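You operate a simulated robot arm through the tools that you are given. There is no shell and no other tool.

You run a simulated robot arm. Do the job below in one go: nothing can be reset, and whatever is moved stays where it is left.

TASK
Wipe the smudge off the white arc in the blue fixture with the purple cloth.
Fine: close both latches first; put the cloth back; the arc stays in the fixture and the white stack stays as it is. What is to be rubbed or washed off counts as gone when no trace of it is left.

Only the result counts: the job must be done as asked and must still hold three seconds after the hand-in. Knocking over, shifting, dropping, spilling or breaking anything else fails it. Flat cloth is picked up by pressing the open fingertips on it (5 to 10 N) and closing them slowly along it; thin cloth reads only 2 to 8 mm in the jaws.

THE ROBOT
A 7-joint arm with a fingered hand, fixed in place. Base frame: the origin is on the floor under the middle of its stand, x ahead of it, y to its left, z up; the work surface is at about z = 799. Units: mm, degrees, N and s.
With the tool pointing down near the work surface it reaches from about 400 to 860 mm from the base axis. Its first joint turns from -143.0 to 143.0 degrees. Payload 3 kg.
The TCP is the grasp point between the finger pads, 26 mm short of the fingertips. In the tool frame z runs along the fingers and y along their closing line. The gripper opens to 148 mm; its body begins 73 mm behind the TCP. The gripper is a hand of 3 fingers: y runs from the thumb to the fingers, the wrist lies at [0, 0, -229] in the tool frame, and closing takes about 1.5 s.
Orientation is that of the tool frame in the base frame, as [roll, pitch, yaw] about the fixed x, y, z axes, in that order (R = Rz(yaw) Ry(pitch) Rx(roll)). With the fingers straight down and closing along the base's y, the tool's x points along the base's -x, its y along +y and its z along -z.

THE INTERFACE
- The arm moves only by the tool nudge_tool. Its argument "rows" is a list of rows, each a list of 2 entries, a list of its own where there are three numbers: the shift along the tool's x, y, z in mm, then the turn, a rotation vector about the tool's x, y, z in degrees. In form: [[[tx, ty, tz], [ax, ay, az]], ...]. A call has 1 to 20 rows; each row shifts and turns the commanded pose from where the row before left it, along the tool's axes as they then stand. "claw" is the closure, from 0 (fully open) to 1 (shut), set as the call begins (left out, the last holds). A row lasts 0.2 s, in which the tool goes at most 50 mm and 8.6 degrees; a call with a longer step from one row to the next is refused whole, and so is a gripper value outside its range. Where a pose cannot be reached the arm comes as near as it can. A force on the tool above 40 N (or 10 N above the force at the start of the call, whichever is more), or a blocked arm, ends the call early, and 0.2 s more pass. Each finger travels about 153 mm/s and halts on what it meets, pressing with about 27 N; the grip force reading is that of the motor and also rises with nothing between the fingers. The clock runs only during rows and for 0.2 s after the last one: add rows that do not move to give the fingers time. The reply holds the time, the measured pose of the TCP, the force on the tool along the base axes, the opening and the grip force, in the units named above and with some noise, with the torque about the TCP (base axes, N m) and any sound that the robot's microphone picked up.
- Cameras (640 x 400 px; columns grow to the right, rows downward): "scene" is fixed at [395.3, -646, 1411.6]; the picture's right is [0.50, -0.86, 0.00], its down [-0.58, -0.34, -0.74] and it looks along [0.64, 0.37, -0.68] (base axes); focal length 282 px, centre (320, 200). "wrist" rides on the gripper at [68, -39, -90] in the tool frame; the picture's right is [0.50, 0.87, 0.00], its down [-0.66, 0.38, -0.65] and it looks along [-0.57, 0.33, 0.76] (tool axes); focal length 222 px, centre (320, 200). There is no depth. A picture from a camera that has moved, and an enlarged one, comes with that camera's place and axes in the base frame and with its lens. The place of the scene camera against the robot may be out by one fixed shift of up to 25 mm in any direction.
- grab_frame(camera): a new picture of that camera. The clock stands still meanwhile.
- slide_trunk(by): slides the trunk up (or, below 0, down) by that many mm; the arm rides with it, the base frame stays. It gives what a move gives, with no picture.
- set_fingers(finger1, finger2, thumb_bend): sets how far each is bent, from 0 (flat) to 1 (curled in); at 0.3 the hand is open as for a grip, at 0.7 the pads meet at the TCP. One left out holds its place. A second passes; each finger stops where it meets its share of the squeeze, and holds until it gets a number again. A gripper value or a shape takes the hand back. It gives what a move gives, with no picture; readings hold the bend of each and the force on the fingers (four entries, about 0 where the hand has none), thumb and palm.
- preshape(shape): the hand has 3 fingers and takes this shape, open, in about a second: jaw (thumb against the fingers, like two jaws); tri (thumb and two fingers); tip (a fingertip pinch); poke (one finger out to press); point (the index stretched); flat (the hand flat); cup (the hand cupped); fist (a fist). The gripper value then closes the fingers along that shape, each until it touches; the sizes above hold for jaw. It gives what a move gives, with no picture.
- enlarge(camera, box): a new picture of the part [left, top, right, bottom] of that camera's present view, enlarged. The clock stands still meanwhile.
- finish_job(): hands the job in; it is judged then, once.

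Places have to be worked out from the pictures, the camera data and where the tool is seen. Open the gripper and draw the arm clear of the work before you hand the job in, unless the task says otherwise.

The tools are called after "Request:" by a JSON object that holds its "api" and its "payload". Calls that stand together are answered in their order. nudge_tool: Moves the arm, as the interface text tells. Its arguments: {"type":"object","properties":{"rows":{"type":"array","items":{"type":"array"}},"claw":{"type":"number"}},"required":["rows"]} The other tools are called the same way: slide_trunk (by) moves the trunk up or down; preshape (shape) gives the hand a shape; set_fingers (finger1, finger2, thumb_bend) moves the fingers one by one; grab_frame (camera) takes a picture; enlarge (camera, box) takes an enlarged picture of a part of a camera's view; finish_job () hands the job in.

At the start:

```text
t: 0.0
tcp_pos: [827.3, -364.7, 1148.5]
tool_rot: [180.0, 0.0, -179.9]
wrist_force: [-0.3, -0.4, -0.2]
wrist_torque: [-0.01, 0.02, 0.01]
finger_gap: 147.9
finger_force: 0.0
shape: jaw
bend: [0.3, 0.3, 0.3]
finger forces: [0.1, 0.0, 0.0, 0.0, 0.1, 0.1]
trunk travel left (down, up): [-700.0, 190.0]
```

scene: 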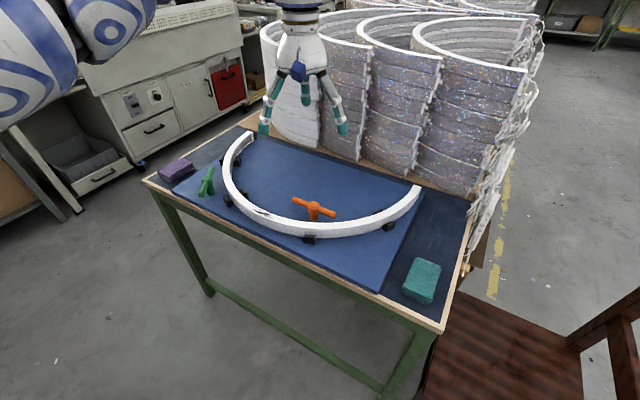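
wrist: 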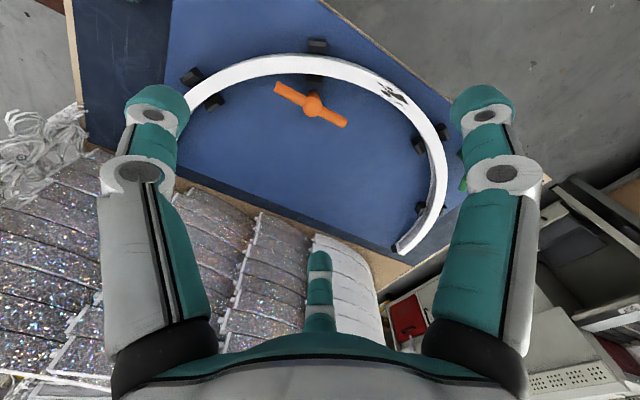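

I begin by looking closer at the table: the purple cloth at the left corner, green and orange latches, the smudge on the arc.

Request:
{"api": "enlarge", "payload": {"camera": "scene", "box": [140, 120, 300, 220]}}

Request:
{"api": "enlarge", "payload": {"camera": "scene", "box": [240, 160, 440, 285]}}

Request:
{"api": "enlarge", "payload": {"camera": "wrist", "box": [240, 30, 480, 180]}}

```text
4.00 times, centred on (220, 170) of scene
camera zoom: at [395.3, -646.0, 1411.6], right [0.5, -0.86, 0.0], down [-0.58, -0.34, -0.74], along [0.64, 0.37, -0.68], focal length 1129 px, centre (720, 320)
```

zoom: 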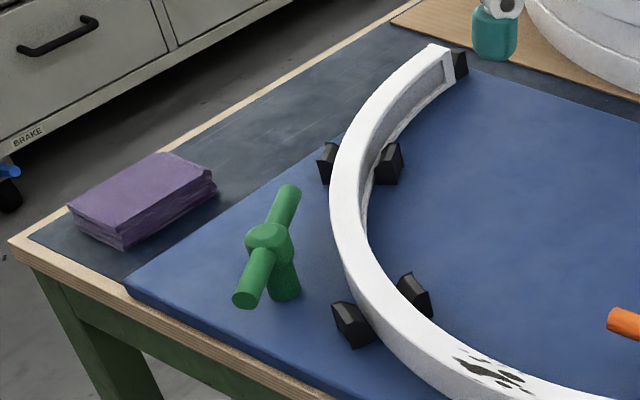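

```text
3.20 times, centred on (340, 222) of scene
camera zoom: at [395.3, -646.0, 1411.6], right [0.5, -0.86, 0.0], down [-0.58, -0.34, -0.74], along [0.64, 0.37, -0.68], focal length 903 px, centre (256, 128)
```

zoom: 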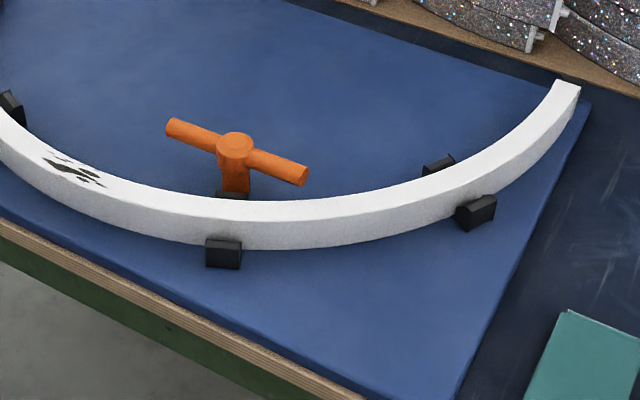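

```text
2.67 times, centred on (360, 105) of wrist
camera zoom: at [759.5, -403.7, 1238.9], right [-0.5, 0.87, 0.0], down [0.66, 0.38, 0.65], along [0.57, 0.33, -0.76], focal length 592 px, centre (213, 453)
```

zoom: 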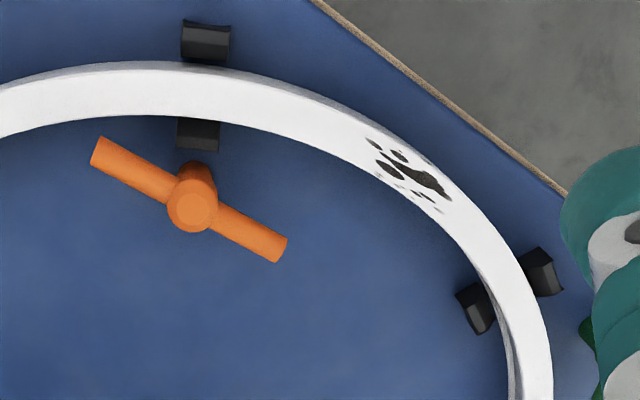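

The orange latch sits inside the arc near (873,-350) and the green one outside near (817,7); both bars look about 20° off the arc's tangent. I move the hand high over the left side to get a second view of the green latch and the cloth.

Request:
{"api": "nudge_tool", "payload": {"rows": [[[10, 44, 0], [0, 0, 0]], [[10, 44, 0], [0, 0, 0]], [[10, 44, 0], [0, 0, 0]], [[10, 44, 0], [0, 0, 0]], [[10, 44, 0], [0, 0, 0]], [[10, 44, 0], [0, 0, 0]], [[10, 44, 0], [0, 0, 0]]]}}

Request:
{"api": "grab_frame", "payload": {"camera": "wrist"}}

Request:
{"api": "grab_frame", "payload": {"camera": "scene"}}

```text
t: 1.6
tcp_pos: [822.1, -351.7, 1145.8]
tool_rot: [179.9, -0.1, -180.0]
wrist_force: [0.4, -0.8, 0.2]
wrist_torque: [0.01, 0.01, 0.01]
finger_gap: 147.6
finger_force: 0.1
shape: jaw
bend: [0.3, 0.3, 0.3]
finger forces: [0.0, 0.0, 0.1, 0.1, 0.1, 0.0]
out of reach, approached as far as the arm can: row 1, 2, 3, 4, 5, 6, 7
trunk travel left (down, up): [-700.0, 190.0]
```

```text
taken
camera wrist: at [754.6, -390.4, 1236.8], right [-0.5, 0.87, 0.0], down [0.66, 0.38, 0.65], along [0.57, 0.33, -0.76], focal length 222 px, centre (320, 200)
```

wrist: 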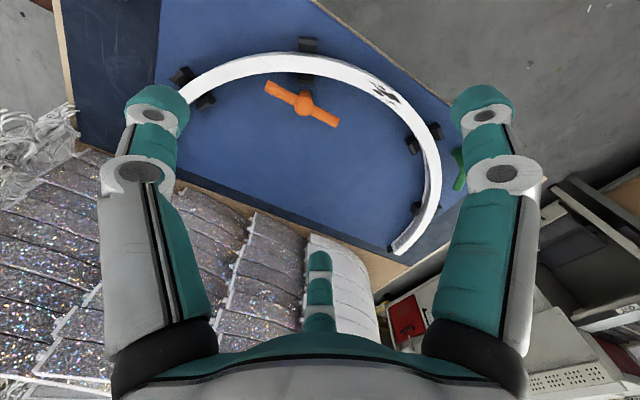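

```text
taken
```

scene: 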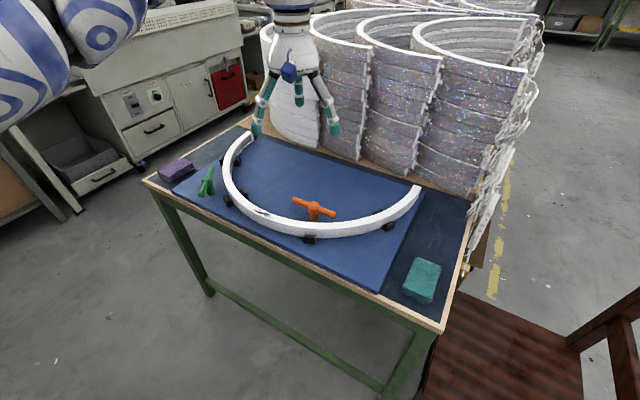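

The arm only crept toward the target and reported out of reach. I add still rows to see whether it keeps travelling or is truly stuck.

Request:
{"api": "nudge_tool", "payload": {"rows": [[[0, 0, 0], [0, 0, 0]], [[0, 0, 0], [0, 0, 0]], [[0, 0, 0], [0, 0, 0]]]}}

```text
t: 2.4
tcp_pos: [822.4, -351.4, 1145.6]
tool_rot: [179.9, 0.0, 180.0]
wrist_force: [0.7, 0.0, 0.1]
wrist_torque: [0.03, -0.01, 0.0]
finger_gap: 148.1
finger_force: 0.0
shape: jaw
bend: [0.3, 0.3, 0.3]
finger forces: [0.1, 0.1, 0.1, 0.1, 0.0, 0.0]
trunk travel left (down, up): [-700.0, 190.0]
```

It resets to where it stands, so some joint limit blocks that direction. I try a small pull toward the robot to see which directions are free.

Request:
{"api": "nudge_tool", "payload": {"rows": [[[20, 0, 0], [0, 0, 0]], [[20, 0, 0], [0, 0, 0]], [[20, 0, 0], [0, 0, 0]]]}}

```text
t: 3.2
tcp_pos: [821.9, -350.4, 1145.6]
tool_rot: [179.9, -0.1, -180.0]
wrist_force: [0.3, -0.3, -0.9]
wrist_torque: [0.0, 0.0, -0.01]
finger_gap: 148.0
finger_force: 0.0
shape: jaw
bend: [0.3, 0.3, 0.3]
finger forces: [0.0, 0.0, 0.1, 0.0, 0.0, 0.0]
out of reach, approached as far as the arm can: row 1, 2, 3
trunk travel left (down, up): [-700.0, 190.0]
```

Pulling in is blocked too, so I try going down a bit, still well above the work (fingertips would be at about z 1020).

Request:
{"api": "nudge_tool", "payload": {"rows": [[[0, 0, 25], [0, 0, 0]], [[0, 0, 25], [0, 0, 0]], [[0, 0, 25], [0, 0, 0]], [[0, 0, 25], [0, 0, 0]]]}}

```text
t: 4.2
tcp_pos: [820.8, -351.0, 1046.5]
tool_rot: [179.9, 0.0, 179.9]
wrist_force: [0.5, -0.2, -0.3]
wrist_torque: [-0.01, -0.04, 0.01]
finger_gap: 148.0
finger_force: 0.1
shape: jaw
bend: [0.3, 0.3, 0.3]
finger forces: [0.0, 0.0, 0.0, 0.0, 0.1, 0.1]
trunk travel left (down, up): [-700.0, 190.0]
```

Down works. Now I try again toward the green latch at this height.

Request:
{"api": "nudge_tool", "payload": {"rows": [[[10, 44, 0], [0, 0, 0]], [[10, 44, 0], [0, 0, 0]], [[10, 44, 0], [0, 0, 0]]]}}

```text
t: 5.0
tcp_pos: [804.4, -224.8, 1029.6]
tool_rot: [180.0, 0.0, 179.9]
wrist_force: [0.2, -0.2, 1.1]
wrist_torque: [-0.01, 0.01, 0.0]
finger_gap: 148.0
finger_force: 0.2
shape: jaw
bend: [0.3, 0.3, 0.3]
finger forces: [0.0, 0.1, 0.0, 0.1, 0.0, 0.0]
out of reach, approached as far as the arm can: row 2, 3
trunk travel left (down, up): [-700.0, 190.0]
```

At smaller radius the arm needs to be lower, so it did move. I look from here.

Request:
{"api": "grab_frame", "payload": {"camera": "wrist"}}

Request:
{"api": "grab_frame", "payload": {"camera": "scene"}}

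```text
taken
camera wrist: at [736.5, -262.9, 1120.9], right [-0.5, 0.87, 0.0], down [0.66, 0.38, 0.65], along [0.57, 0.33, -0.76], focal length 222 px, centre (320, 200)
```

wrist: 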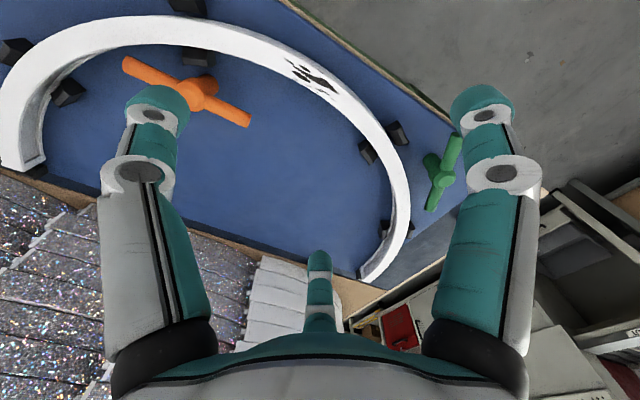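

```text
taken
```

scene: 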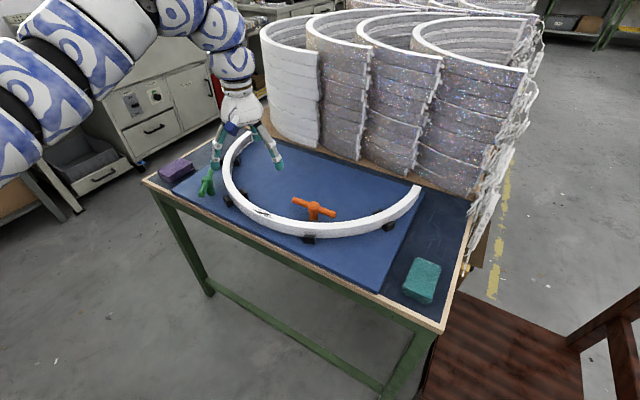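

The green latch and orange latch are both in view. I enlarge for detail.

Request:
{"api": "enlarge", "payload": {"camera": "wrist", "box": [340, 90, 500, 230]}}

Request:
{"api": "enlarge", "payload": {"camera": "wrist", "box": [100, 20, 360, 160]}}

Request:
{"api": "enlarge", "payload": {"camera": "scene", "box": [150, 140, 270, 220]}}

```text
2.86 times, centred on (420, 160) of wrist
camera zoom: at [736.5, -262.9, 1120.9], right [-0.5, 0.87, 0.0], down [0.66, 0.38, 0.65], along [0.57, 0.33, -0.76], focal length 635 px, centre (34, 314)
```

zoom: 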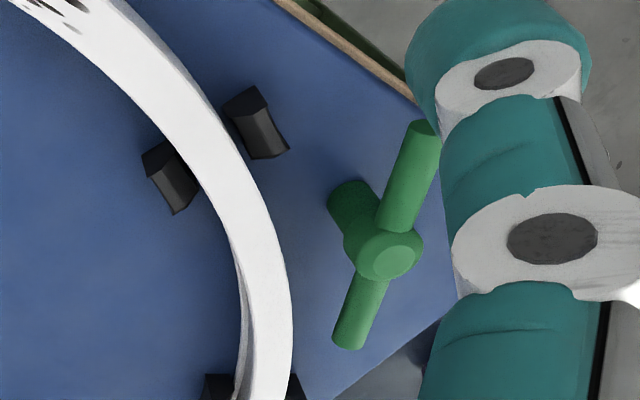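

```text
2.46 times, centred on (230, 90) of wrist
camera zoom: at [736.5, -262.9, 1120.9], right [-0.5, 0.87, 0.0], down [0.66, 0.38, 0.65], along [0.57, 0.33, -0.76], focal length 547 px, centre (542, 471)
```

zoom: 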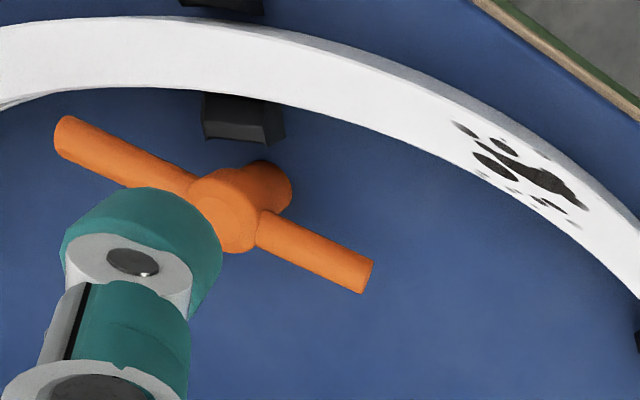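

```text
5.00 times, centred on (210, 180) of scene
camera zoom: at [395.3, -646.0, 1411.6], right [0.5, -0.86, 0.0], down [-0.58, -0.34, -0.74], along [0.64, 0.37, -0.68], focal length 1411 px, centre (870, 300)
```

zoom: 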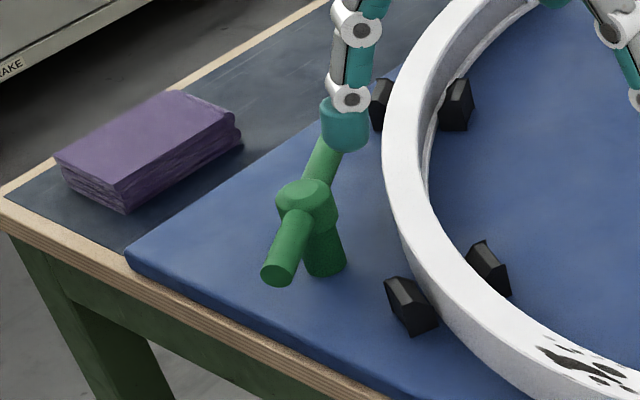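

Both latches are T-bars on posts beside the arc; turned to point radially, one bar end would lie over the arc (each hub is about 50 mm from the arc's centreline, with bar half-length about 65). I try the "poke" shape in the air to see how the finger sits.

Request:
{"api": "preshape", "payload": {"shape": "poke"}}

Request:
{"api": "grab_frame", "payload": {"camera": "wrist"}}

Request:
{"api": "enlarge", "payload": {"camera": "scene", "box": [160, 60, 320, 200]}}

```text
t: 5.9
tcp_pos: [805.7, -223.4, 1030.9]
tool_rot: [179.9, 0.1, -180.0]
wrist_force: [-0.3, 1.2, 0.4]
wrist_torque: [0.0, -0.01, 0.01]
finger_gap: 0.0
finger_force: 0.1
shape: poke
bend: [1.0, 1.0, 0.4]
finger forces: [0.0, 0.0, 0.0, 0.0, 0.0, 0.1]
trunk travel left (down, up): [-700.0, 190.0]
```

```text
taken
camera wrist: at [737.2, -263.7, 1120.9], right [-0.5, 0.87, 0.0], down [0.66, 0.38, 0.65], along [0.57, 0.33, -0.76], focal length 222 px, centre (320, 200)
```

wrist: 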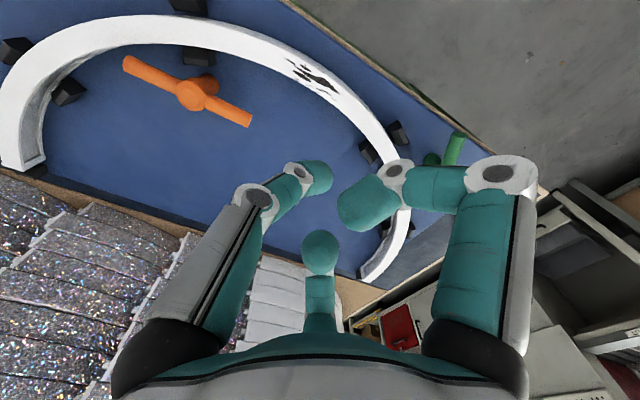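

```text
2.86 times, centred on (240, 130) of scene
camera zoom: at [395.3, -646.0, 1411.6], right [0.5, -0.86, 0.0], down [-0.58, -0.34, -0.74], along [0.64, 0.37, -0.68], focal length 806 px, centre (549, 400)
```

zoom: 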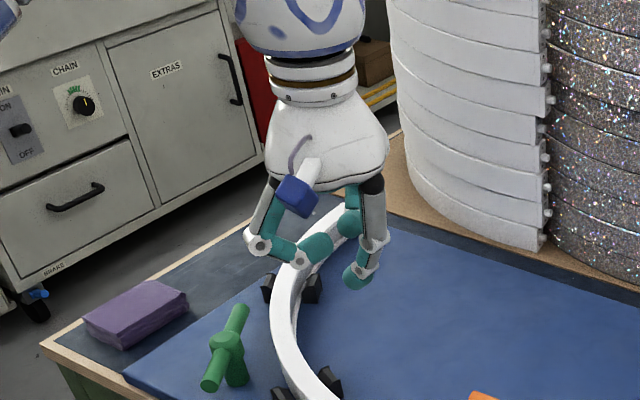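

The digits' layout is unclear to me from these two views, so I enlarge the hand in both.

Request:
{"api": "enlarge", "payload": {"camera": "scene", "box": [210, 90, 310, 170]}}

Request:
{"api": "enlarge", "payload": {"camera": "wrist", "box": [100, 130, 560, 400]}}

```text
5.00 times, centred on (260, 130) of scene
camera zoom: at [395.3, -646.0, 1411.6], right [0.5, -0.86, 0.0], down [-0.58, -0.34, -0.74], along [0.64, 0.37, -0.68], focal length 1411 px, centre (620, 550)
```

zoom: 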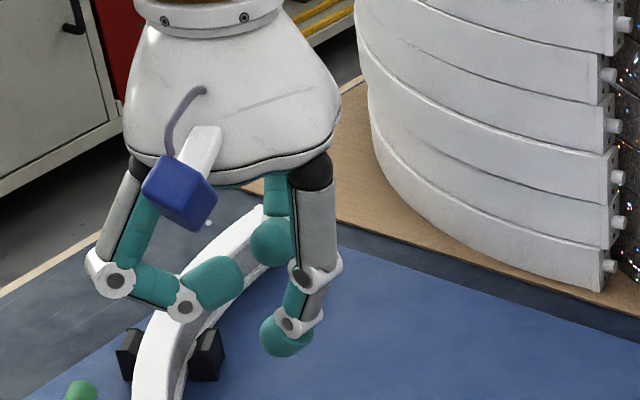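

```text
1.39 times, centred on (330, 265) of wrist
camera zoom: at [737.2, -263.7, 1120.9], right [-0.5, 0.87, 0.0], down [0.66, 0.38, 0.65], along [0.57, 0.33, -0.76], focal length 309 px, centre (306, 110)
```

zoom: 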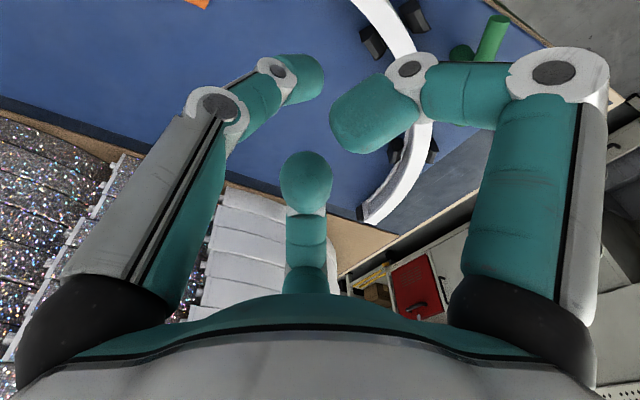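

The poke shape puts the thumb tip on the tool axis about 26 mm past the TCP, with the other fingers curled about 45 mm higher. I go over to the free side of the green bar's near end (about (789,-60)), staying above it at z 900.

Request:
{"api": "nudge_tool", "payload": {"rows": [[[3.3, 32.7, 26.2], [0, 0, 0]], [[3.3, 32.7, 26.2], [0, 0, 0]], [[3.3, 32.7, 26.2], [0, 0, 0]], [[3.3, 32.7, 26.2], [0, 0, 0]], [[3.3, 32.7, 26.2], [0, 0, 0]]]}}

Request:
{"api": "grab_frame", "payload": {"camera": "wrist"}}

Request:
{"api": "enlarge", "payload": {"camera": "scene", "box": [150, 120, 310, 220]}}

```text
t: 7.1
tcp_pos: [790.7, -59.5, 899.7]
tool_rot: [180.0, -0.1, -179.9]
wrist_force: [-0.3, 0.5, -0.2]
wrist_torque: [0.03, 0.0, 0.0]
finger_gap: 0.1
finger_force: 0.2
shape: poke
bend: [1.0, 1.0, 0.4]
finger forces: [0.1, 0.0, 0.1, 0.0, 0.0, 0.0]
trunk travel left (down, up): [-700.0, 190.0]
```

```text
taken
camera wrist: at [723.2, -99.4, 990.9], right [-0.5, 0.87, 0.0], down [0.66, 0.38, 0.65], along [0.57, 0.33, -0.76], focal length 222 px, centre (320, 200)
```

wrist: 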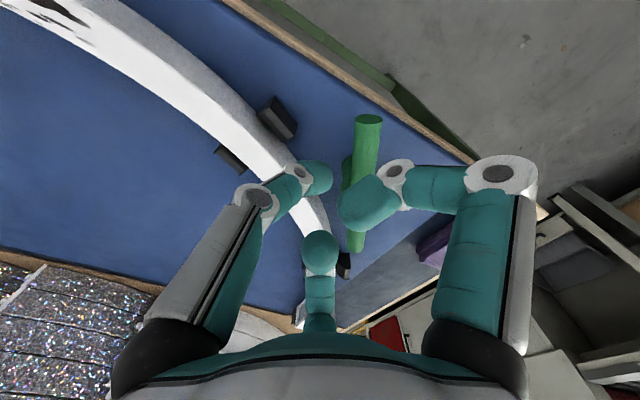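

```text
4.00 times, centred on (230, 170) of scene
camera zoom: at [395.3, -646.0, 1411.6], right [0.5, -0.86, 0.0], down [-0.58, -0.34, -0.74], along [0.64, 0.37, -0.68], focal length 1129 px, centre (680, 320)
```

zoom: 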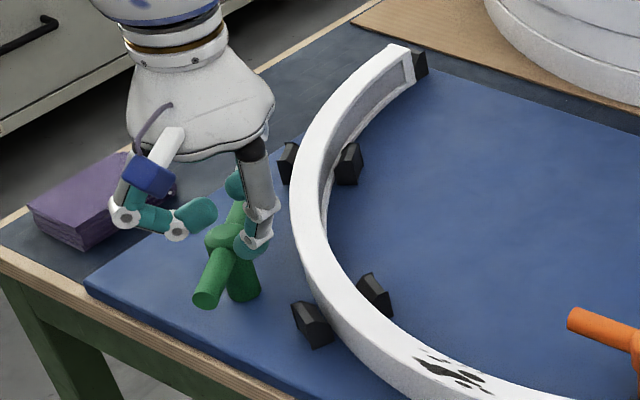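

The thumb tip is about 32 mm off the bar line and beside it, 46 mm from the hub. I lower it to bar height (TCP z about 864).

Request:
{"api": "nudge_tool", "payload": {"rows": [[[0, 0, 12], [0, 0, 0]], [[0, 0, 12], [0, 0, 0]], [[0, 0, 12], [0, 0, 0]]]}}

Request:
{"api": "enlarge", "payload": {"camera": "scene", "box": [170, 140, 266, 200]}}

Request:
{"api": "enlarge", "payload": {"camera": "wrist", "box": [240, 80, 480, 270]}}

```text
t: 7.9
tcp_pos: [792.3, -58.3, 864.6]
tool_rot: [-180.0, 0.0, 179.9]
wrist_force: [0.0, -0.6, -0.2]
wrist_torque: [-0.01, 0.0, -0.03]
finger_gap: 0.2
finger_force: 0.0
shape: poke
bend: [1.0, 1.0, 0.4]
finger forces: [0.0, 0.0, 0.0, 0.0, 0.1, 0.0]
trunk travel left (down, up): [-700.0, 190.0]
```

```text
6.67 times, centred on (218, 170) of scene
camera zoom: at [395.3, -646.0, 1411.6], right [0.5, -0.86, 0.0], down [-0.58, -0.34, -0.74], along [0.64, 0.37, -0.68], focal length 1881 px, centre (1000, 400)
```

zoom: 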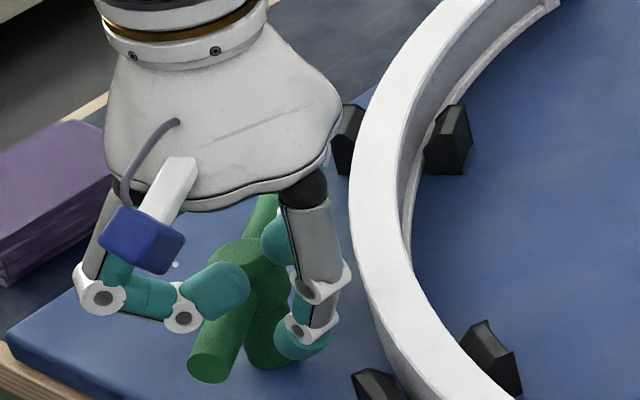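

```text
2.11 times, centred on (360, 175) of wrist
camera zoom: at [723.1, -97.4, 955.2], right [-0.5, 0.87, 0.0], down [0.66, 0.38, 0.65], along [0.57, 0.33, -0.76], focal length 468 px, centre (236, 253)
```

zoom: 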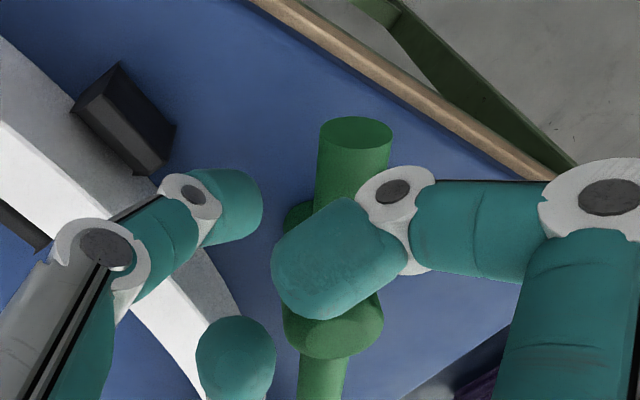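

Tip is clear of the bar on its right side. I start pushing the near end around the hub (clockwise from above), watching the force.

Request:
{"api": "nudge_tool", "payload": {"rows": [[[2.8, 4.2, 0], [0, 0, 0]], [[2.8, 4.2, 0], [0, 0, 0]], [[3.5, 2.4, 0], [0, 0, 0]], [[3.5, 2.4, 0], [0, 0, 0]], [[3, 3, 0], [0, 0, 0]], [[3, 3, 0], [0, 0, 0]]]}}

Request:
{"api": "enlarge", "payload": {"camera": "wrist", "box": [240, 80, 480, 270]}}

```text
t: 9.3
tcp_pos: [772.7, -37.6, 865.6]
tool_rot: [-180.0, -0.1, -180.0]
wrist_force: [-0.8, 0.0, 0.1]
wrist_torque: [0.02, 0.0, -0.03]
finger_gap: 0.0
finger_force: 0.1
shape: poke
bend: [1.0, 1.0, 0.4]
finger forces: [0.1, 0.1, 0.0, 0.1, 0.0, 0.1]
trunk travel left (down, up): [-700.0, 190.0]
```

```text
2.11 times, centred on (360, 175) of wrist
camera zoom: at [704.3, -77.0, 955.9], right [-0.5, 0.87, 0.0], down [0.66, 0.38, 0.65], along [0.57, 0.33, -0.76], focal length 468 px, centre (236, 253)
```

zoom: 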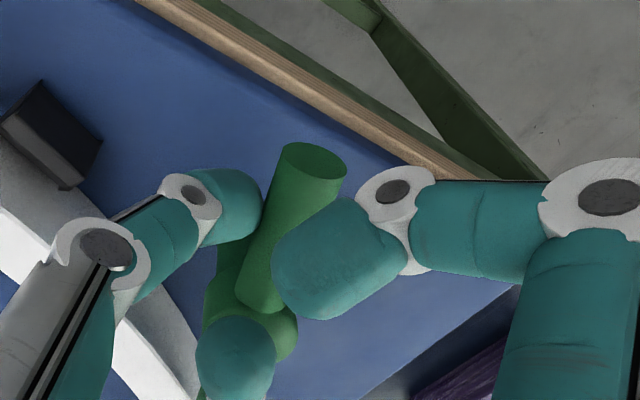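

The bar followed (about 17° turned) with almost no force. I continue along the arc around the hub.

Request:
{"api": "nudge_tool", "payload": {"rows": [[[3.7, 5.35, 0], [0, 0, 0]], [[1.8, 3.8, 0], [0, 0, 0]], [[1.8, 3.85, 0], [0, 0, 0]], [[1.1, 4.1, 0], [0, 0, 0]], [[1.1, 4.1, 0], [0, 0, 0]], [[0.35, 4.2, 0], [0, 0, 0]], [[0.35, 4.2, 0], [0, 0, 0]]]}}

Request:
{"api": "enlarge", "payload": {"camera": "scene", "box": [150, 120, 310, 220]}}

Request:
{"api": "enlarge", "payload": {"camera": "wrist", "box": [200, 80, 480, 270]}}

```text
t: 10.9
tcp_pos: [761.6, -7.3, 863.9]
tool_rot: [-179.9, 0.0, 180.0]
wrist_force: [0.0, -0.1, 0.0]
wrist_torque: [-0.01, 0.02, 0.0]
finger_gap: 0.1
finger_force: 0.0
shape: poke
bend: [1.0, 1.0, 0.4]
finger forces: [0.1, 0.0, 0.1, 0.0, 0.2, 0.0]
trunk travel left (down, up): [-700.0, 190.0]
```

```text
4.00 times, centred on (230, 170) of scene
camera zoom: at [395.3, -646.0, 1411.6], right [0.5, -0.86, 0.0], down [-0.58, -0.34, -0.74], along [0.64, 0.37, -0.68], focal length 1129 px, centre (680, 320)
```

zoom: 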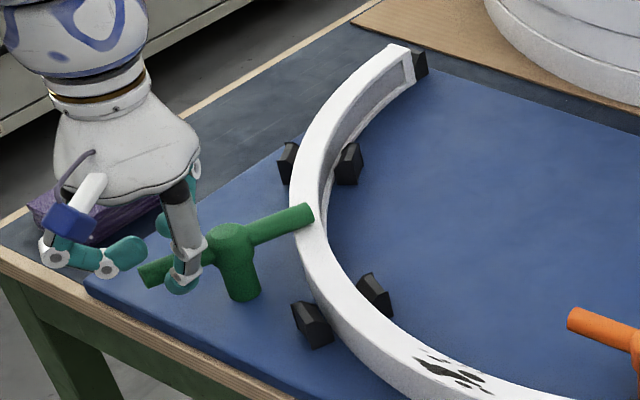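

```text
2.11 times, centred on (340, 175) of wrist
camera zoom: at [694.0, -46.8, 955.9], right [-0.5, 0.87, 0.0], down [0.66, 0.38, 0.65], along [0.57, 0.33, -0.76], focal length 468 px, centre (278, 253)
```

zoom: 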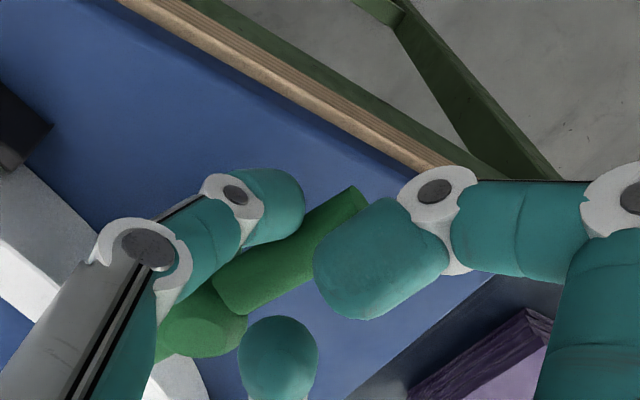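

The far end now reaches over the arc. I keep going in small steps, looking for a stop.

Request:
{"api": "nudge_tool", "payload": {"rows": [[[-0.8, 3.5, 0], [0, 0, 0]], [[-0.5, 4.2, 0], [0, 0, 0]], [[-0.95, 4.15, 0], [0, 0, 0]]]}}

Request:
{"api": "enlarge", "payload": {"camera": "scene", "box": [150, 120, 310, 220]}}

Request:
{"api": "enlarge", "payload": {"camera": "wrist", "box": [200, 80, 480, 270]}}

```text
t: 11.7
tcp_pos: [765.4, 3.3, 865.2]
tool_rot: [-180.0, 0.0, 179.9]
wrist_force: [-0.1, 0.1, 0.4]
wrist_torque: [0.04, 0.03, -0.01]
finger_gap: 0.0
finger_force: 0.0
shape: poke
bend: [1.0, 1.0, 0.4]
finger forces: [0.0, 0.0, 0.1, 0.0, 0.2, 0.1]
trunk travel left (down, up): [-700.0, 190.0]
```

```text
4.00 times, centred on (230, 170) of scene
camera zoom: at [395.3, -646.0, 1411.6], right [0.5, -0.86, 0.0], down [-0.58, -0.34, -0.74], along [0.64, 0.37, -0.68], focal length 1129 px, centre (680, 320)
```

zoom: 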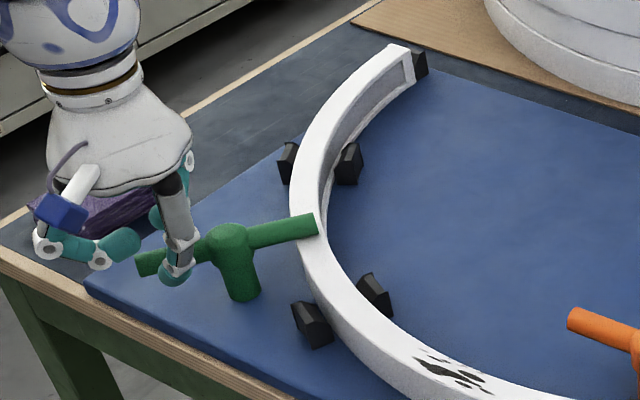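

```text
2.11 times, centred on (340, 175) of wrist
camera zoom: at [697.5, -35.6, 956.5], right [-0.5, 0.87, 0.0], down [0.66, 0.38, 0.65], along [0.57, 0.33, -0.76], focal length 468 px, centre (278, 253)
```

zoom: 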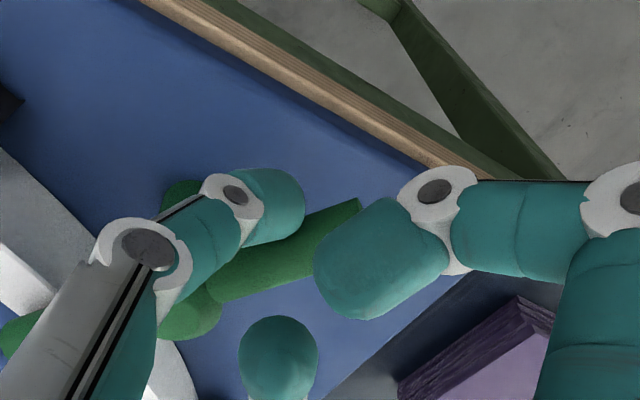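

The bar is at about -37°, close to pointing straight across the arc, still with no resistance. I push a little more to find out whether there is a stop.

Request:
{"api": "nudge_tool", "payload": {"rows": [[[-1.3, 2.5, 0], [0, 0, 0]], [[-1.3, 2.5, 0], [0, 0, 0]]]}}

Request:
{"api": "enlarge", "payload": {"camera": "scene", "box": [150, 120, 310, 220]}}

```text
t: 12.3
tcp_pos: [767.0, 5.4, 866.3]
tool_rot: [-180.0, 0.0, 179.9]
wrist_force: [-8.2, -10.2, 1.3]
wrist_torque: [-0.16, 0.13, 0.0]
finger_gap: 0.0
finger_force: 0.1
shape: poke
bend: [1.0, 1.0, 0.39]
finger forces: [0.0, 0.0, 0.0, 0.1, 12.6, 0.0]
trunk travel left (down, up): [-700.0, 190.0]
```

```text
4.00 times, centred on (230, 170) of scene
camera zoom: at [395.3, -646.0, 1411.6], right [0.5, -0.86, 0.0], down [-0.58, -0.34, -0.74], along [0.64, 0.37, -0.68], focal length 1129 px, centre (680, 320)
```

zoom: 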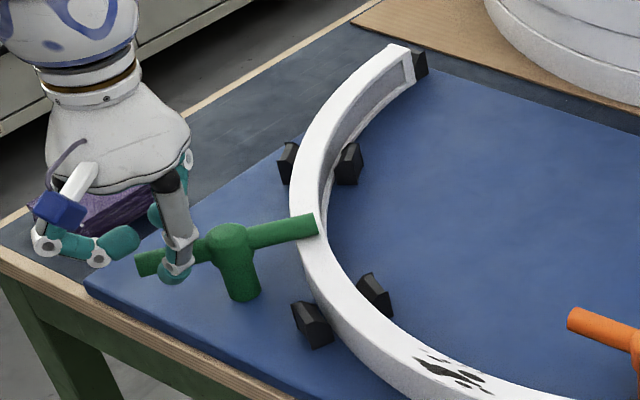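

The stop shows clearly: about 13 N with the bar straight across the arc, so the green latch is closed. I back the finger off along the free side, then rise toward the orange latch.

Request:
{"api": "nudge_tool", "payload": {"rows": [[[4, -8, 0], [0, 0, 0]], [[-2, -20, 0], [0, 0, 0]], [[-10, -20, -10], [0, 0, 0]], [[-12, -20, -15], [0, 0, 0]], [[-10.8, -34.3, -25], [0, 0, 0]], [[-10.8, -34.3, -25], [0, 0, 0]], [[-10.8, -34.3, -25], [0, 0, 0]], [[-10.8, -34.3, -25], [0, 0, 0]]]}}

Request:
{"api": "grab_frame", "payload": {"camera": "scene"}}

Request:
{"api": "grab_frame", "payload": {"camera": "wrist"}}

```text
t: 14.1
tcp_pos: [828.7, -197.8, 989.9]
tool_rot: [179.9, 0.1, -180.0]
wrist_force: [0.0, 0.1, -0.7]
wrist_torque: [0.03, 0.0, 0.02]
finger_gap: 0.2
finger_force: 0.0
shape: poke
bend: [1.0, 1.0, 0.4]
finger forces: [0.0, 0.0, 0.1, 0.0, 0.1, 0.0]
trunk travel left (down, up): [-700.0, 190.0]
```

```text
taken
```

scene: 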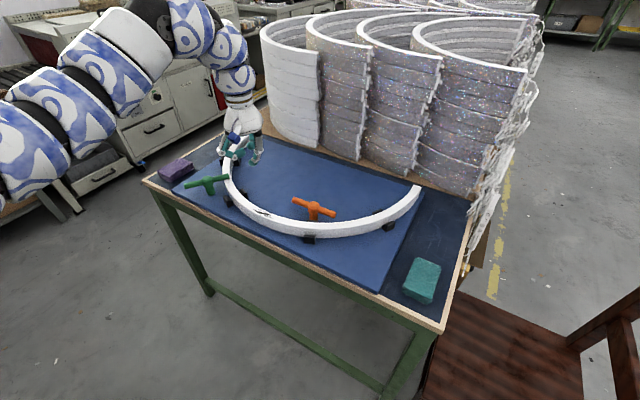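

```text
taken
camera wrist: at [761.5, -235.6, 1080.3], right [-0.5, 0.87, 0.0], down [0.65, 0.38, 0.65], along [0.57, 0.33, -0.76], focal length 222 px, centre (320, 200)
```

wrist: 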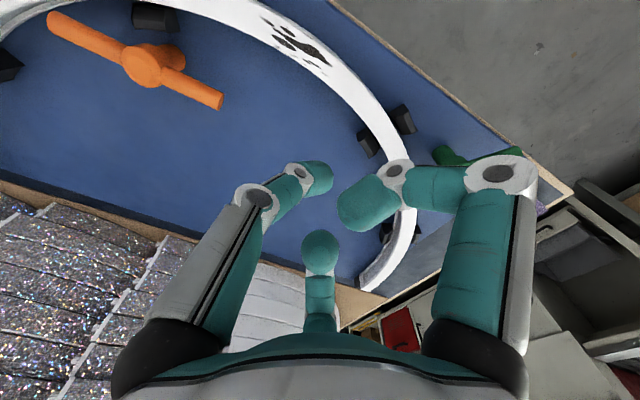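

Green stays closed. For the orange latch (beyond straight-down reach) I tilt the tool outward by 28° in place first.

Request:
{"api": "nudge_tool", "payload": {"rows": [[[-5, -10, 0], [2.31, -6.61, 0]], [[-5, -10, 0], [2.31, -6.61, 0]], [[-5, -10, 0], [2.31, -6.61, 0]], [[-5, -10, 0], [2.31, -6.61, 0]]]}}

```text
t: 15.1
tcp_pos: [848.8, -236.5, 995.8]
tool_rot: [-170.0, 26.4, -177.7]
wrist_force: [-0.6, -0.3, -0.1]
wrist_torque: [0.03, 0.01, -0.01]
finger_gap: 0.1
finger_force: 0.0
shape: poke
bend: [1.0, 1.0, 0.4]
finger forces: [0.1, 0.1, 0.1, 0.1, 0.0, 0.1]
trunk travel left (down, up): [-700.0, 190.0]
```

Tilt worked. Now I move to above the pre-contact point on the robot side of the orange bar's north half, tip at about z 880.

Request:
{"api": "nudge_tool", "payload": {"rows": [[[14.2, -15.1, 21.8], [0, 0, 0]], [[14.2, -15.1, 21.8], [0, 0, 0]], [[14.2, -15.1, 21.8], [0, 0, 0]], [[14.2, -15.1, 21.8], [0, 0, 0]]]}}

Request:
{"api": "grab_frame", "payload": {"camera": "wrist"}}

Request:
{"api": "enlarge", "payload": {"camera": "scene", "box": [220, 130, 380, 230]}}

```text
t: 16.1
tcp_pos: [833.5, -312.5, 902.6]
tool_rot: [-170.0, 26.2, -177.8]
wrist_force: [0.3, -0.5, -0.6]
wrist_torque: [-0.04, 0.03, 0.0]
finger_gap: 0.2
finger_force: 0.1
shape: poke
bend: [1.0, 1.0, 0.4]
finger forces: [0.0, 0.0, 0.0, 0.0, 0.0, 0.0]
trunk travel left (down, up): [-700.0, 190.0]
```

```text
taken
camera wrist: at [731.6, -340.2, 959.3], right [-0.42, 0.84, -0.35], down [0.31, 0.5, 0.81], along [0.85, 0.23, -0.47], focal length 222 px, centre (320, 200)
```

wrist: 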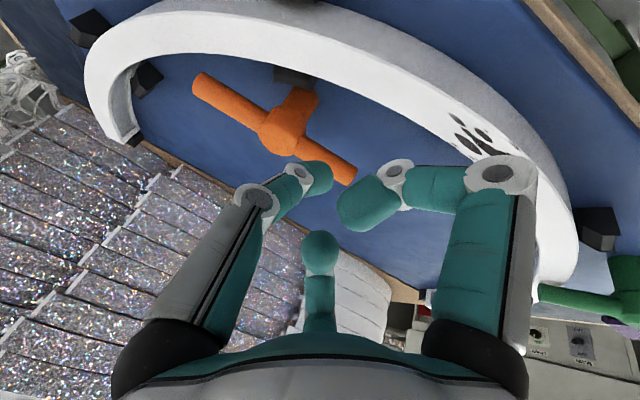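

```text
4.00 times, centred on (300, 180) of scene
camera zoom: at [395.3, -646.0, 1411.6], right [0.5, -0.86, 0.0], down [-0.58, -0.34, -0.74], along [0.64, 0.37, -0.68], focal length 1129 px, centre (400, 280)
```

zoom: 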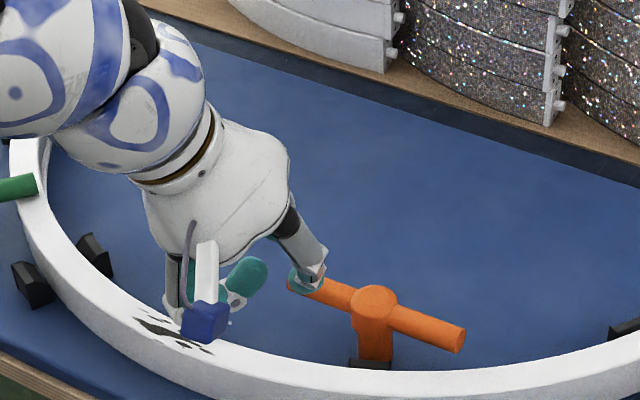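

Tip is about 30 mm on the robot side of the bar and about 29 mm inside the arc's inner edge, with clearance for the other fingers. I lower it to bar height.

Request:
{"api": "nudge_tool", "payload": {"rows": [[[6.5, 2.3, 12.9], [0, 0, 0]], [[6.5, 2.3, 12.9], [0, 0, 0]], [[6.5, 2.3, 12.9], [0, 0, 0]]]}}

Request:
{"api": "enlarge", "payload": {"camera": "scene", "box": [220, 130, 380, 230]}}

Request:
{"api": "grab_frame", "payload": {"camera": "wrist"}}

```text
t: 16.9
tcp_pos: [834.6, -310.8, 857.6]
tool_rot: [-170.2, 26.2, -177.7]
wrist_force: [0.5, 1.1, -0.3]
wrist_torque: [0.01, -0.01, 0.0]
finger_gap: 0.0
finger_force: 0.1
shape: poke
bend: [1.0, 1.0, 0.4]
finger forces: [0.0, 0.0, 0.0, 0.0, 0.1, 0.1]
trunk travel left (down, up): [-700.0, 190.0]
```

```text
4.00 times, centred on (300, 180) of scene
camera zoom: at [395.3, -646.0, 1411.6], right [0.5, -0.86, 0.0], down [-0.58, -0.34, -0.74], along [0.64, 0.37, -0.68], focal length 1129 px, centre (400, 280)
```

zoom: 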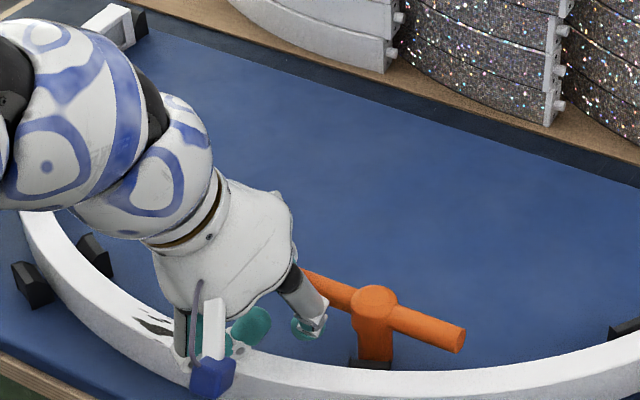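

```text
taken
camera wrist: at [732.3, -338.2, 914.2], right [-0.42, 0.84, -0.35], down [0.31, 0.5, 0.81], along [0.85, 0.23, -0.47], focal length 222 px, centre (320, 200)
```

wrist: 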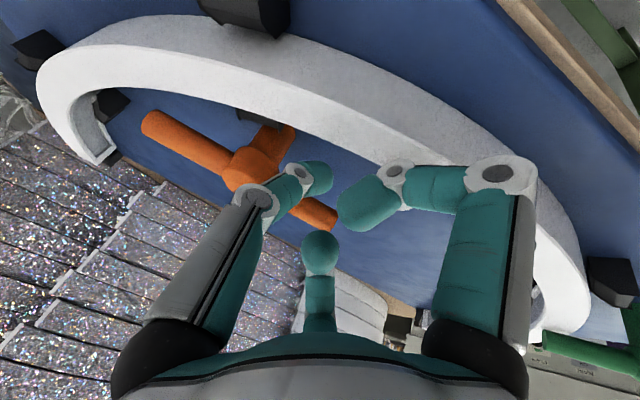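

Tip is at bar height with clearance. I begin pushing the north half outward, around the hub.

Request:
{"api": "nudge_tool", "payload": {"rows": [[[-3.3, 1.5, 1.4], [0, 0, 0]], [[-3.3, 1.5, 1.4], [0, 0, 0]], [[-3.3, 1.8, 1.35], [0, 0, 0]], [[-3.3, 1.8, 1.35], [0, 0, 0]], [[-3.5, 1.2, 1.5], [0, 0, 0]], [[-3.5, 1.2, 1.5], [0, 0, 0]], [[-3.6, 0.5, 1.7], [0, 0, 0]], [[-3.6, 0.5, 1.7], [0, 0, 0]]]}}

Request:
{"api": "enlarge", "payload": {"camera": "scene", "box": [220, 130, 380, 230]}}

Request:
{"api": "grab_frame", "payload": {"camera": "wrist"}}

```text
t: 18.7
tcp_pos: [864.5, -303.6, 856.9]
tool_rot: [-170.0, 26.2, -177.7]
wrist_force: [0.5, 0.5, 0.9]
wrist_torque: [0.02, 0.01, 0.0]
finger_gap: 0.0
finger_force: 0.1
shape: poke
bend: [1.0, 1.0, 0.4]
finger forces: [0.0, 0.1, 0.1, 0.0, 0.4, 0.0]
trunk travel left (down, up): [-700.0, 190.0]
```

```text
4.00 times, centred on (300, 180) of scene
camera zoom: at [395.3, -646.0, 1411.6], right [0.5, -0.86, 0.0], down [-0.58, -0.34, -0.74], along [0.64, 0.37, -0.68], focal length 1129 px, centre (400, 280)
```

zoom: 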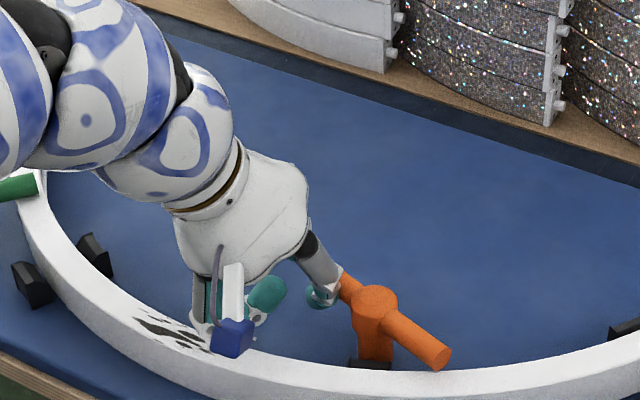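

```text
taken
camera wrist: at [762.4, -329.8, 914.7], right [-0.42, 0.84, -0.35], down [0.31, 0.5, 0.81], along [0.85, 0.23, -0.47], focal length 222 px, centre (320, 200)
```

wrist: 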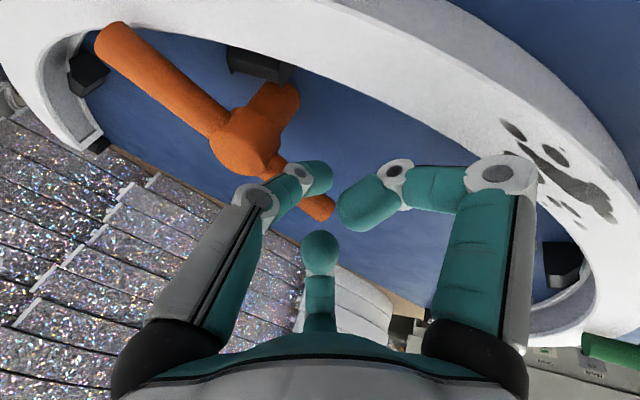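

The orange bar is turning and its south end is swinging toward the arc. I continue the push.

Request:
{"api": "nudge_tool", "payload": {"rows": [[[-3.58, -0.2, 1.8], [0, 0, 0]], [[-3.58, -0.2, 1.8], [0, 0, 0]], [[-3.4, -0.9, 1.85], [0, 0, 0]], [[-3.4, -0.9, 1.85], [0, 0, 0]], [[-3.2, -1.55, 1.9], [0, 0, 0]], [[-3.2, -1.55, 1.9], [0, 0, 0]]]}}

Request:
{"api": "enlarge", "payload": {"camera": "scene", "box": [220, 130, 380, 230]}}

Request:
{"api": "grab_frame", "payload": {"camera": "wrist"}}

```text
t: 20.1
tcp_pos: [888.3, -309.7, 858.0]
tool_rot: [-170.2, 26.3, -177.8]
wrist_force: [-0.2, -0.2, 0.4]
wrist_torque: [-0.04, 0.02, 0.0]
finger_gap: 0.0
finger_force: 0.0
shape: poke
bend: [1.0, 1.0, 0.4]
finger forces: [0.0, 0.0, 0.0, 0.1, 0.0, 0.0]
trunk travel left (down, up): [-700.0, 190.0]
```

```text
4.00 times, centred on (300, 180) of scene
camera zoom: at [395.3, -646.0, 1411.6], right [0.5, -0.86, 0.0], down [-0.58, -0.34, -0.74], along [0.64, 0.37, -0.68], focal length 1129 px, centre (400, 280)
```

zoom: 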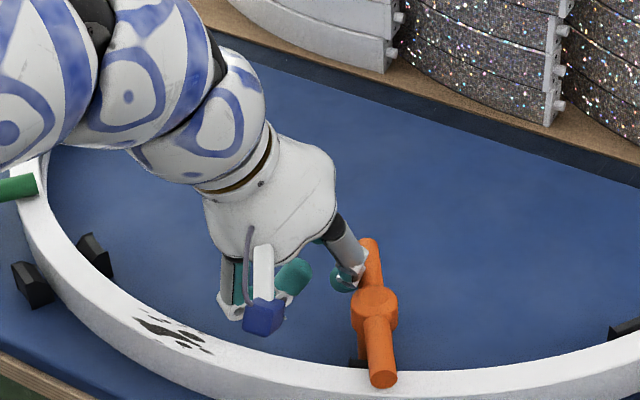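

```text
taken
camera wrist: at [785.8, -335.2, 914.7], right [-0.42, 0.84, -0.36], down [0.31, 0.5, 0.81], along [0.85, 0.23, -0.47], focal length 222 px, centre (320, 200)
```

wrist: 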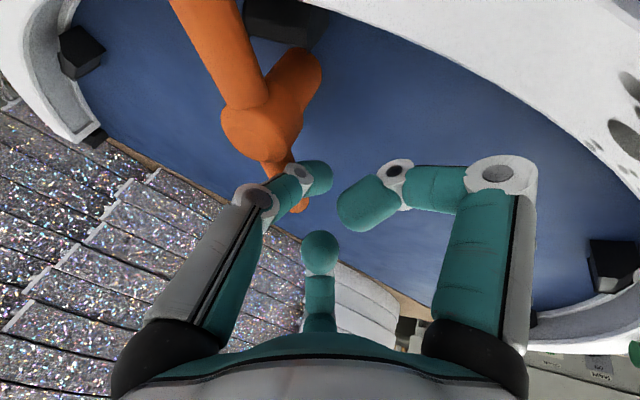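

Bar is at about 35°, a few degrees from pointing straight across the arc. I push in small steps to find its stop.

Request:
{"api": "nudge_tool", "payload": {"rows": [[[-1.9, -1.3, 1.2], [0, 0, 0]], [[-1.9, -1.3, 1.2], [0, 0, 0]], [[-1.7, -1.6, 1.1], [0, 0, 0]]]}}

Request:
{"api": "enlarge", "payload": {"camera": "scene", "box": [220, 130, 380, 230]}}

```text
t: 20.9
tcp_pos: [895.3, -312.7, 859.4]
tool_rot: [-170.1, 26.3, -177.7]
wrist_force: [-0.2, 0.9, 0.1]
wrist_torque: [0.01, 0.02, -0.03]
finger_gap: 0.0
finger_force: 0.0
shape: poke
bend: [1.0, 1.0, 0.4]
finger forces: [0.0, 0.1, 0.1, 0.0, 0.6, 0.1]
trunk travel left (down, up): [-700.0, 190.0]
```

```text
4.00 times, centred on (300, 180) of scene
camera zoom: at [395.3, -646.0, 1411.6], right [0.5, -0.86, 0.0], down [-0.58, -0.34, -0.74], along [0.64, 0.37, -0.68], focal length 1129 px, centre (400, 280)
```

zoom: 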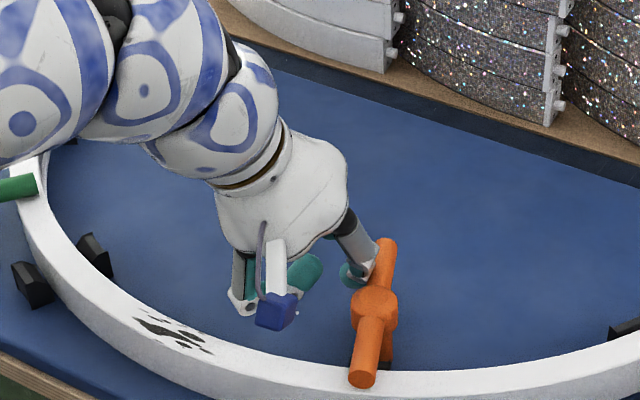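

No stop yet (bar about 25°). I go on in small steps.

Request:
{"api": "nudge_tool", "payload": {"rows": [[[-1.3, -1.6, 0.9], [0, 0, 0]], [[-1.3, -1.6, 0.9], [0, 0, 0]]]}}

Request:
{"api": "enlarge", "payload": {"camera": "scene", "box": [220, 130, 380, 230]}}

```text
t: 21.5
tcp_pos: [897.5, -314.5, 859.4]
tool_rot: [-170.1, 26.3, -177.8]
wrist_force: [-4.7, 4.8, 3.4]
wrist_torque: [0.0, 0.0, -0.03]
finger_gap: 0.1
finger_force: 0.0
shape: poke
bend: [1.0, 1.0, 0.92]
finger forces: [0.0, 0.1, 0.0, 0.1, 6.8, 0.0]
trunk travel left (down, up): [-700.0, 190.0]
```

```text
4.00 times, centred on (300, 180) of scene
camera zoom: at [395.3, -646.0, 1411.6], right [0.5, -0.86, 0.0], down [-0.58, -0.34, -0.74], along [0.64, 0.37, -0.68], focal length 1129 px, centre (400, 280)
```

zoom: 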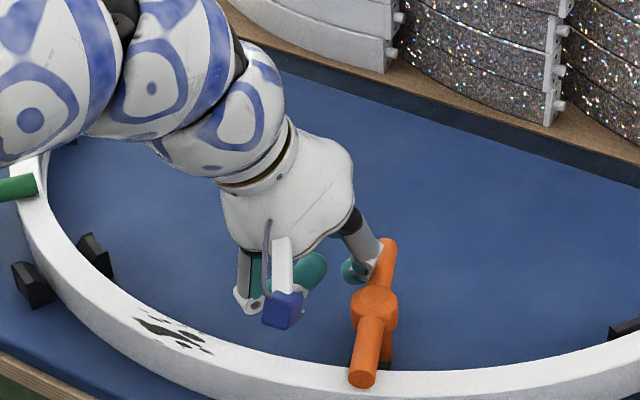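

The stop is felt (about 7 N, bar no longer moving), so the orange latch is closed. I back the finger off and lift, still tilted.

Request:
{"api": "nudge_tool", "payload": {"rows": [[[6.6, 16.5, -6.2], [0, 0, 0]], [[-2.9, -3.4, -20.6], [0, 0, 0]], [[-2.9, -3.4, -20.6], [0, 0, 0]], [[-2.9, -3.4, -20.6], [0, 0, 0]]]}}

Request:
{"api": "grab_frame", "payload": {"camera": "scene"}}

Request:
{"api": "grab_frame", "payload": {"camera": "wrist"}}

```text
t: 22.5
tcp_pos: [868.6, -301.1, 917.1]
tool_rot: [-170.1, 26.1, -177.7]
wrist_force: [-0.2, -0.2, 0.1]
wrist_torque: [0.01, 0.05, 0.04]
finger_gap: 0.2
finger_force: 0.0
shape: poke
bend: [1.0, 1.0, 0.4]
finger forces: [0.1, 0.1, 0.0, 0.1, 0.0, 0.0]
trunk travel left (down, up): [-700.0, 190.0]
```

```text
taken
```

scene: 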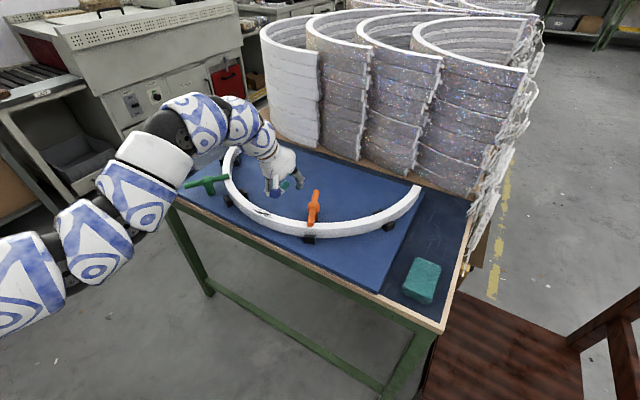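

```text
taken
camera wrist: at [767.0, -326.6, 974.8], right [-0.42, 0.84, -0.35], down [0.31, 0.5, 0.81], along [0.85, 0.23, -0.47], focal length 222 px, centre (320, 200)
```

wrist: 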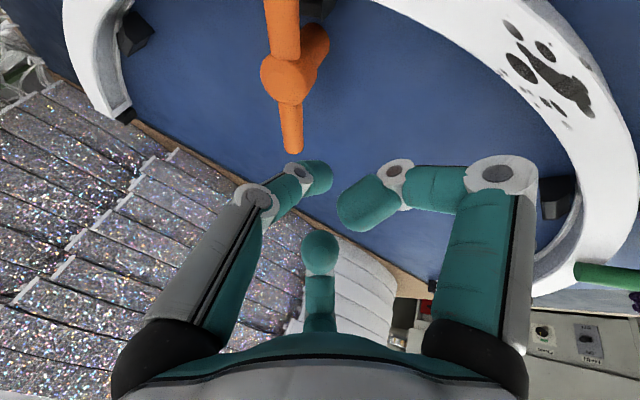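

Both latches now lie across the arc. I untilt and retreat upward and left, on the way to the cloth.

Request:
{"api": "nudge_tool", "payload": {"rows": [[[-1.8, 19.2, -22.3], [-2.31, 6.61, 0]], [[0.4, 20, -21.5], [-2.31, 6.61, 0]], [[3.1, 21, -20.5], [-2.31, 6.61, 0]], [[5.4, 21.7, -19.2], [-2.31, 6.61, 0]]]}}

Request:
{"api": "preshape", "payload": {"shape": "jaw"}}

```text
t: 23.5
tcp_pos: [838.1, -210.8, 988.9]
tool_rot: [179.9, -0.2, 179.9]
wrist_force: [0.3, -0.3, 1.0]
wrist_torque: [0.03, 0.0, 0.0]
finger_gap: 0.1
finger_force: 0.1
shape: poke
bend: [1.0, 1.0, 0.4]
finger forces: [0.0, 0.0, 0.0, 0.0, 0.0, 0.1]
trunk travel left (down, up): [-700.0, 190.0]
```

```text
t: 24.4
tcp_pos: [839.2, -212.8, 986.7]
tool_rot: [180.0, 0.0, 179.9]
wrist_force: [-0.3, -1.0, 0.4]
wrist_torque: [0.0, 0.01, -0.02]
finger_gap: 148.0
finger_force: 0.0
shape: jaw
bend: [0.3, 0.3, 0.3]
finger forces: [0.1, 0.0, 0.1, 0.1, 0.1, 0.0]
trunk travel left (down, up): [-700.0, 190.0]
```

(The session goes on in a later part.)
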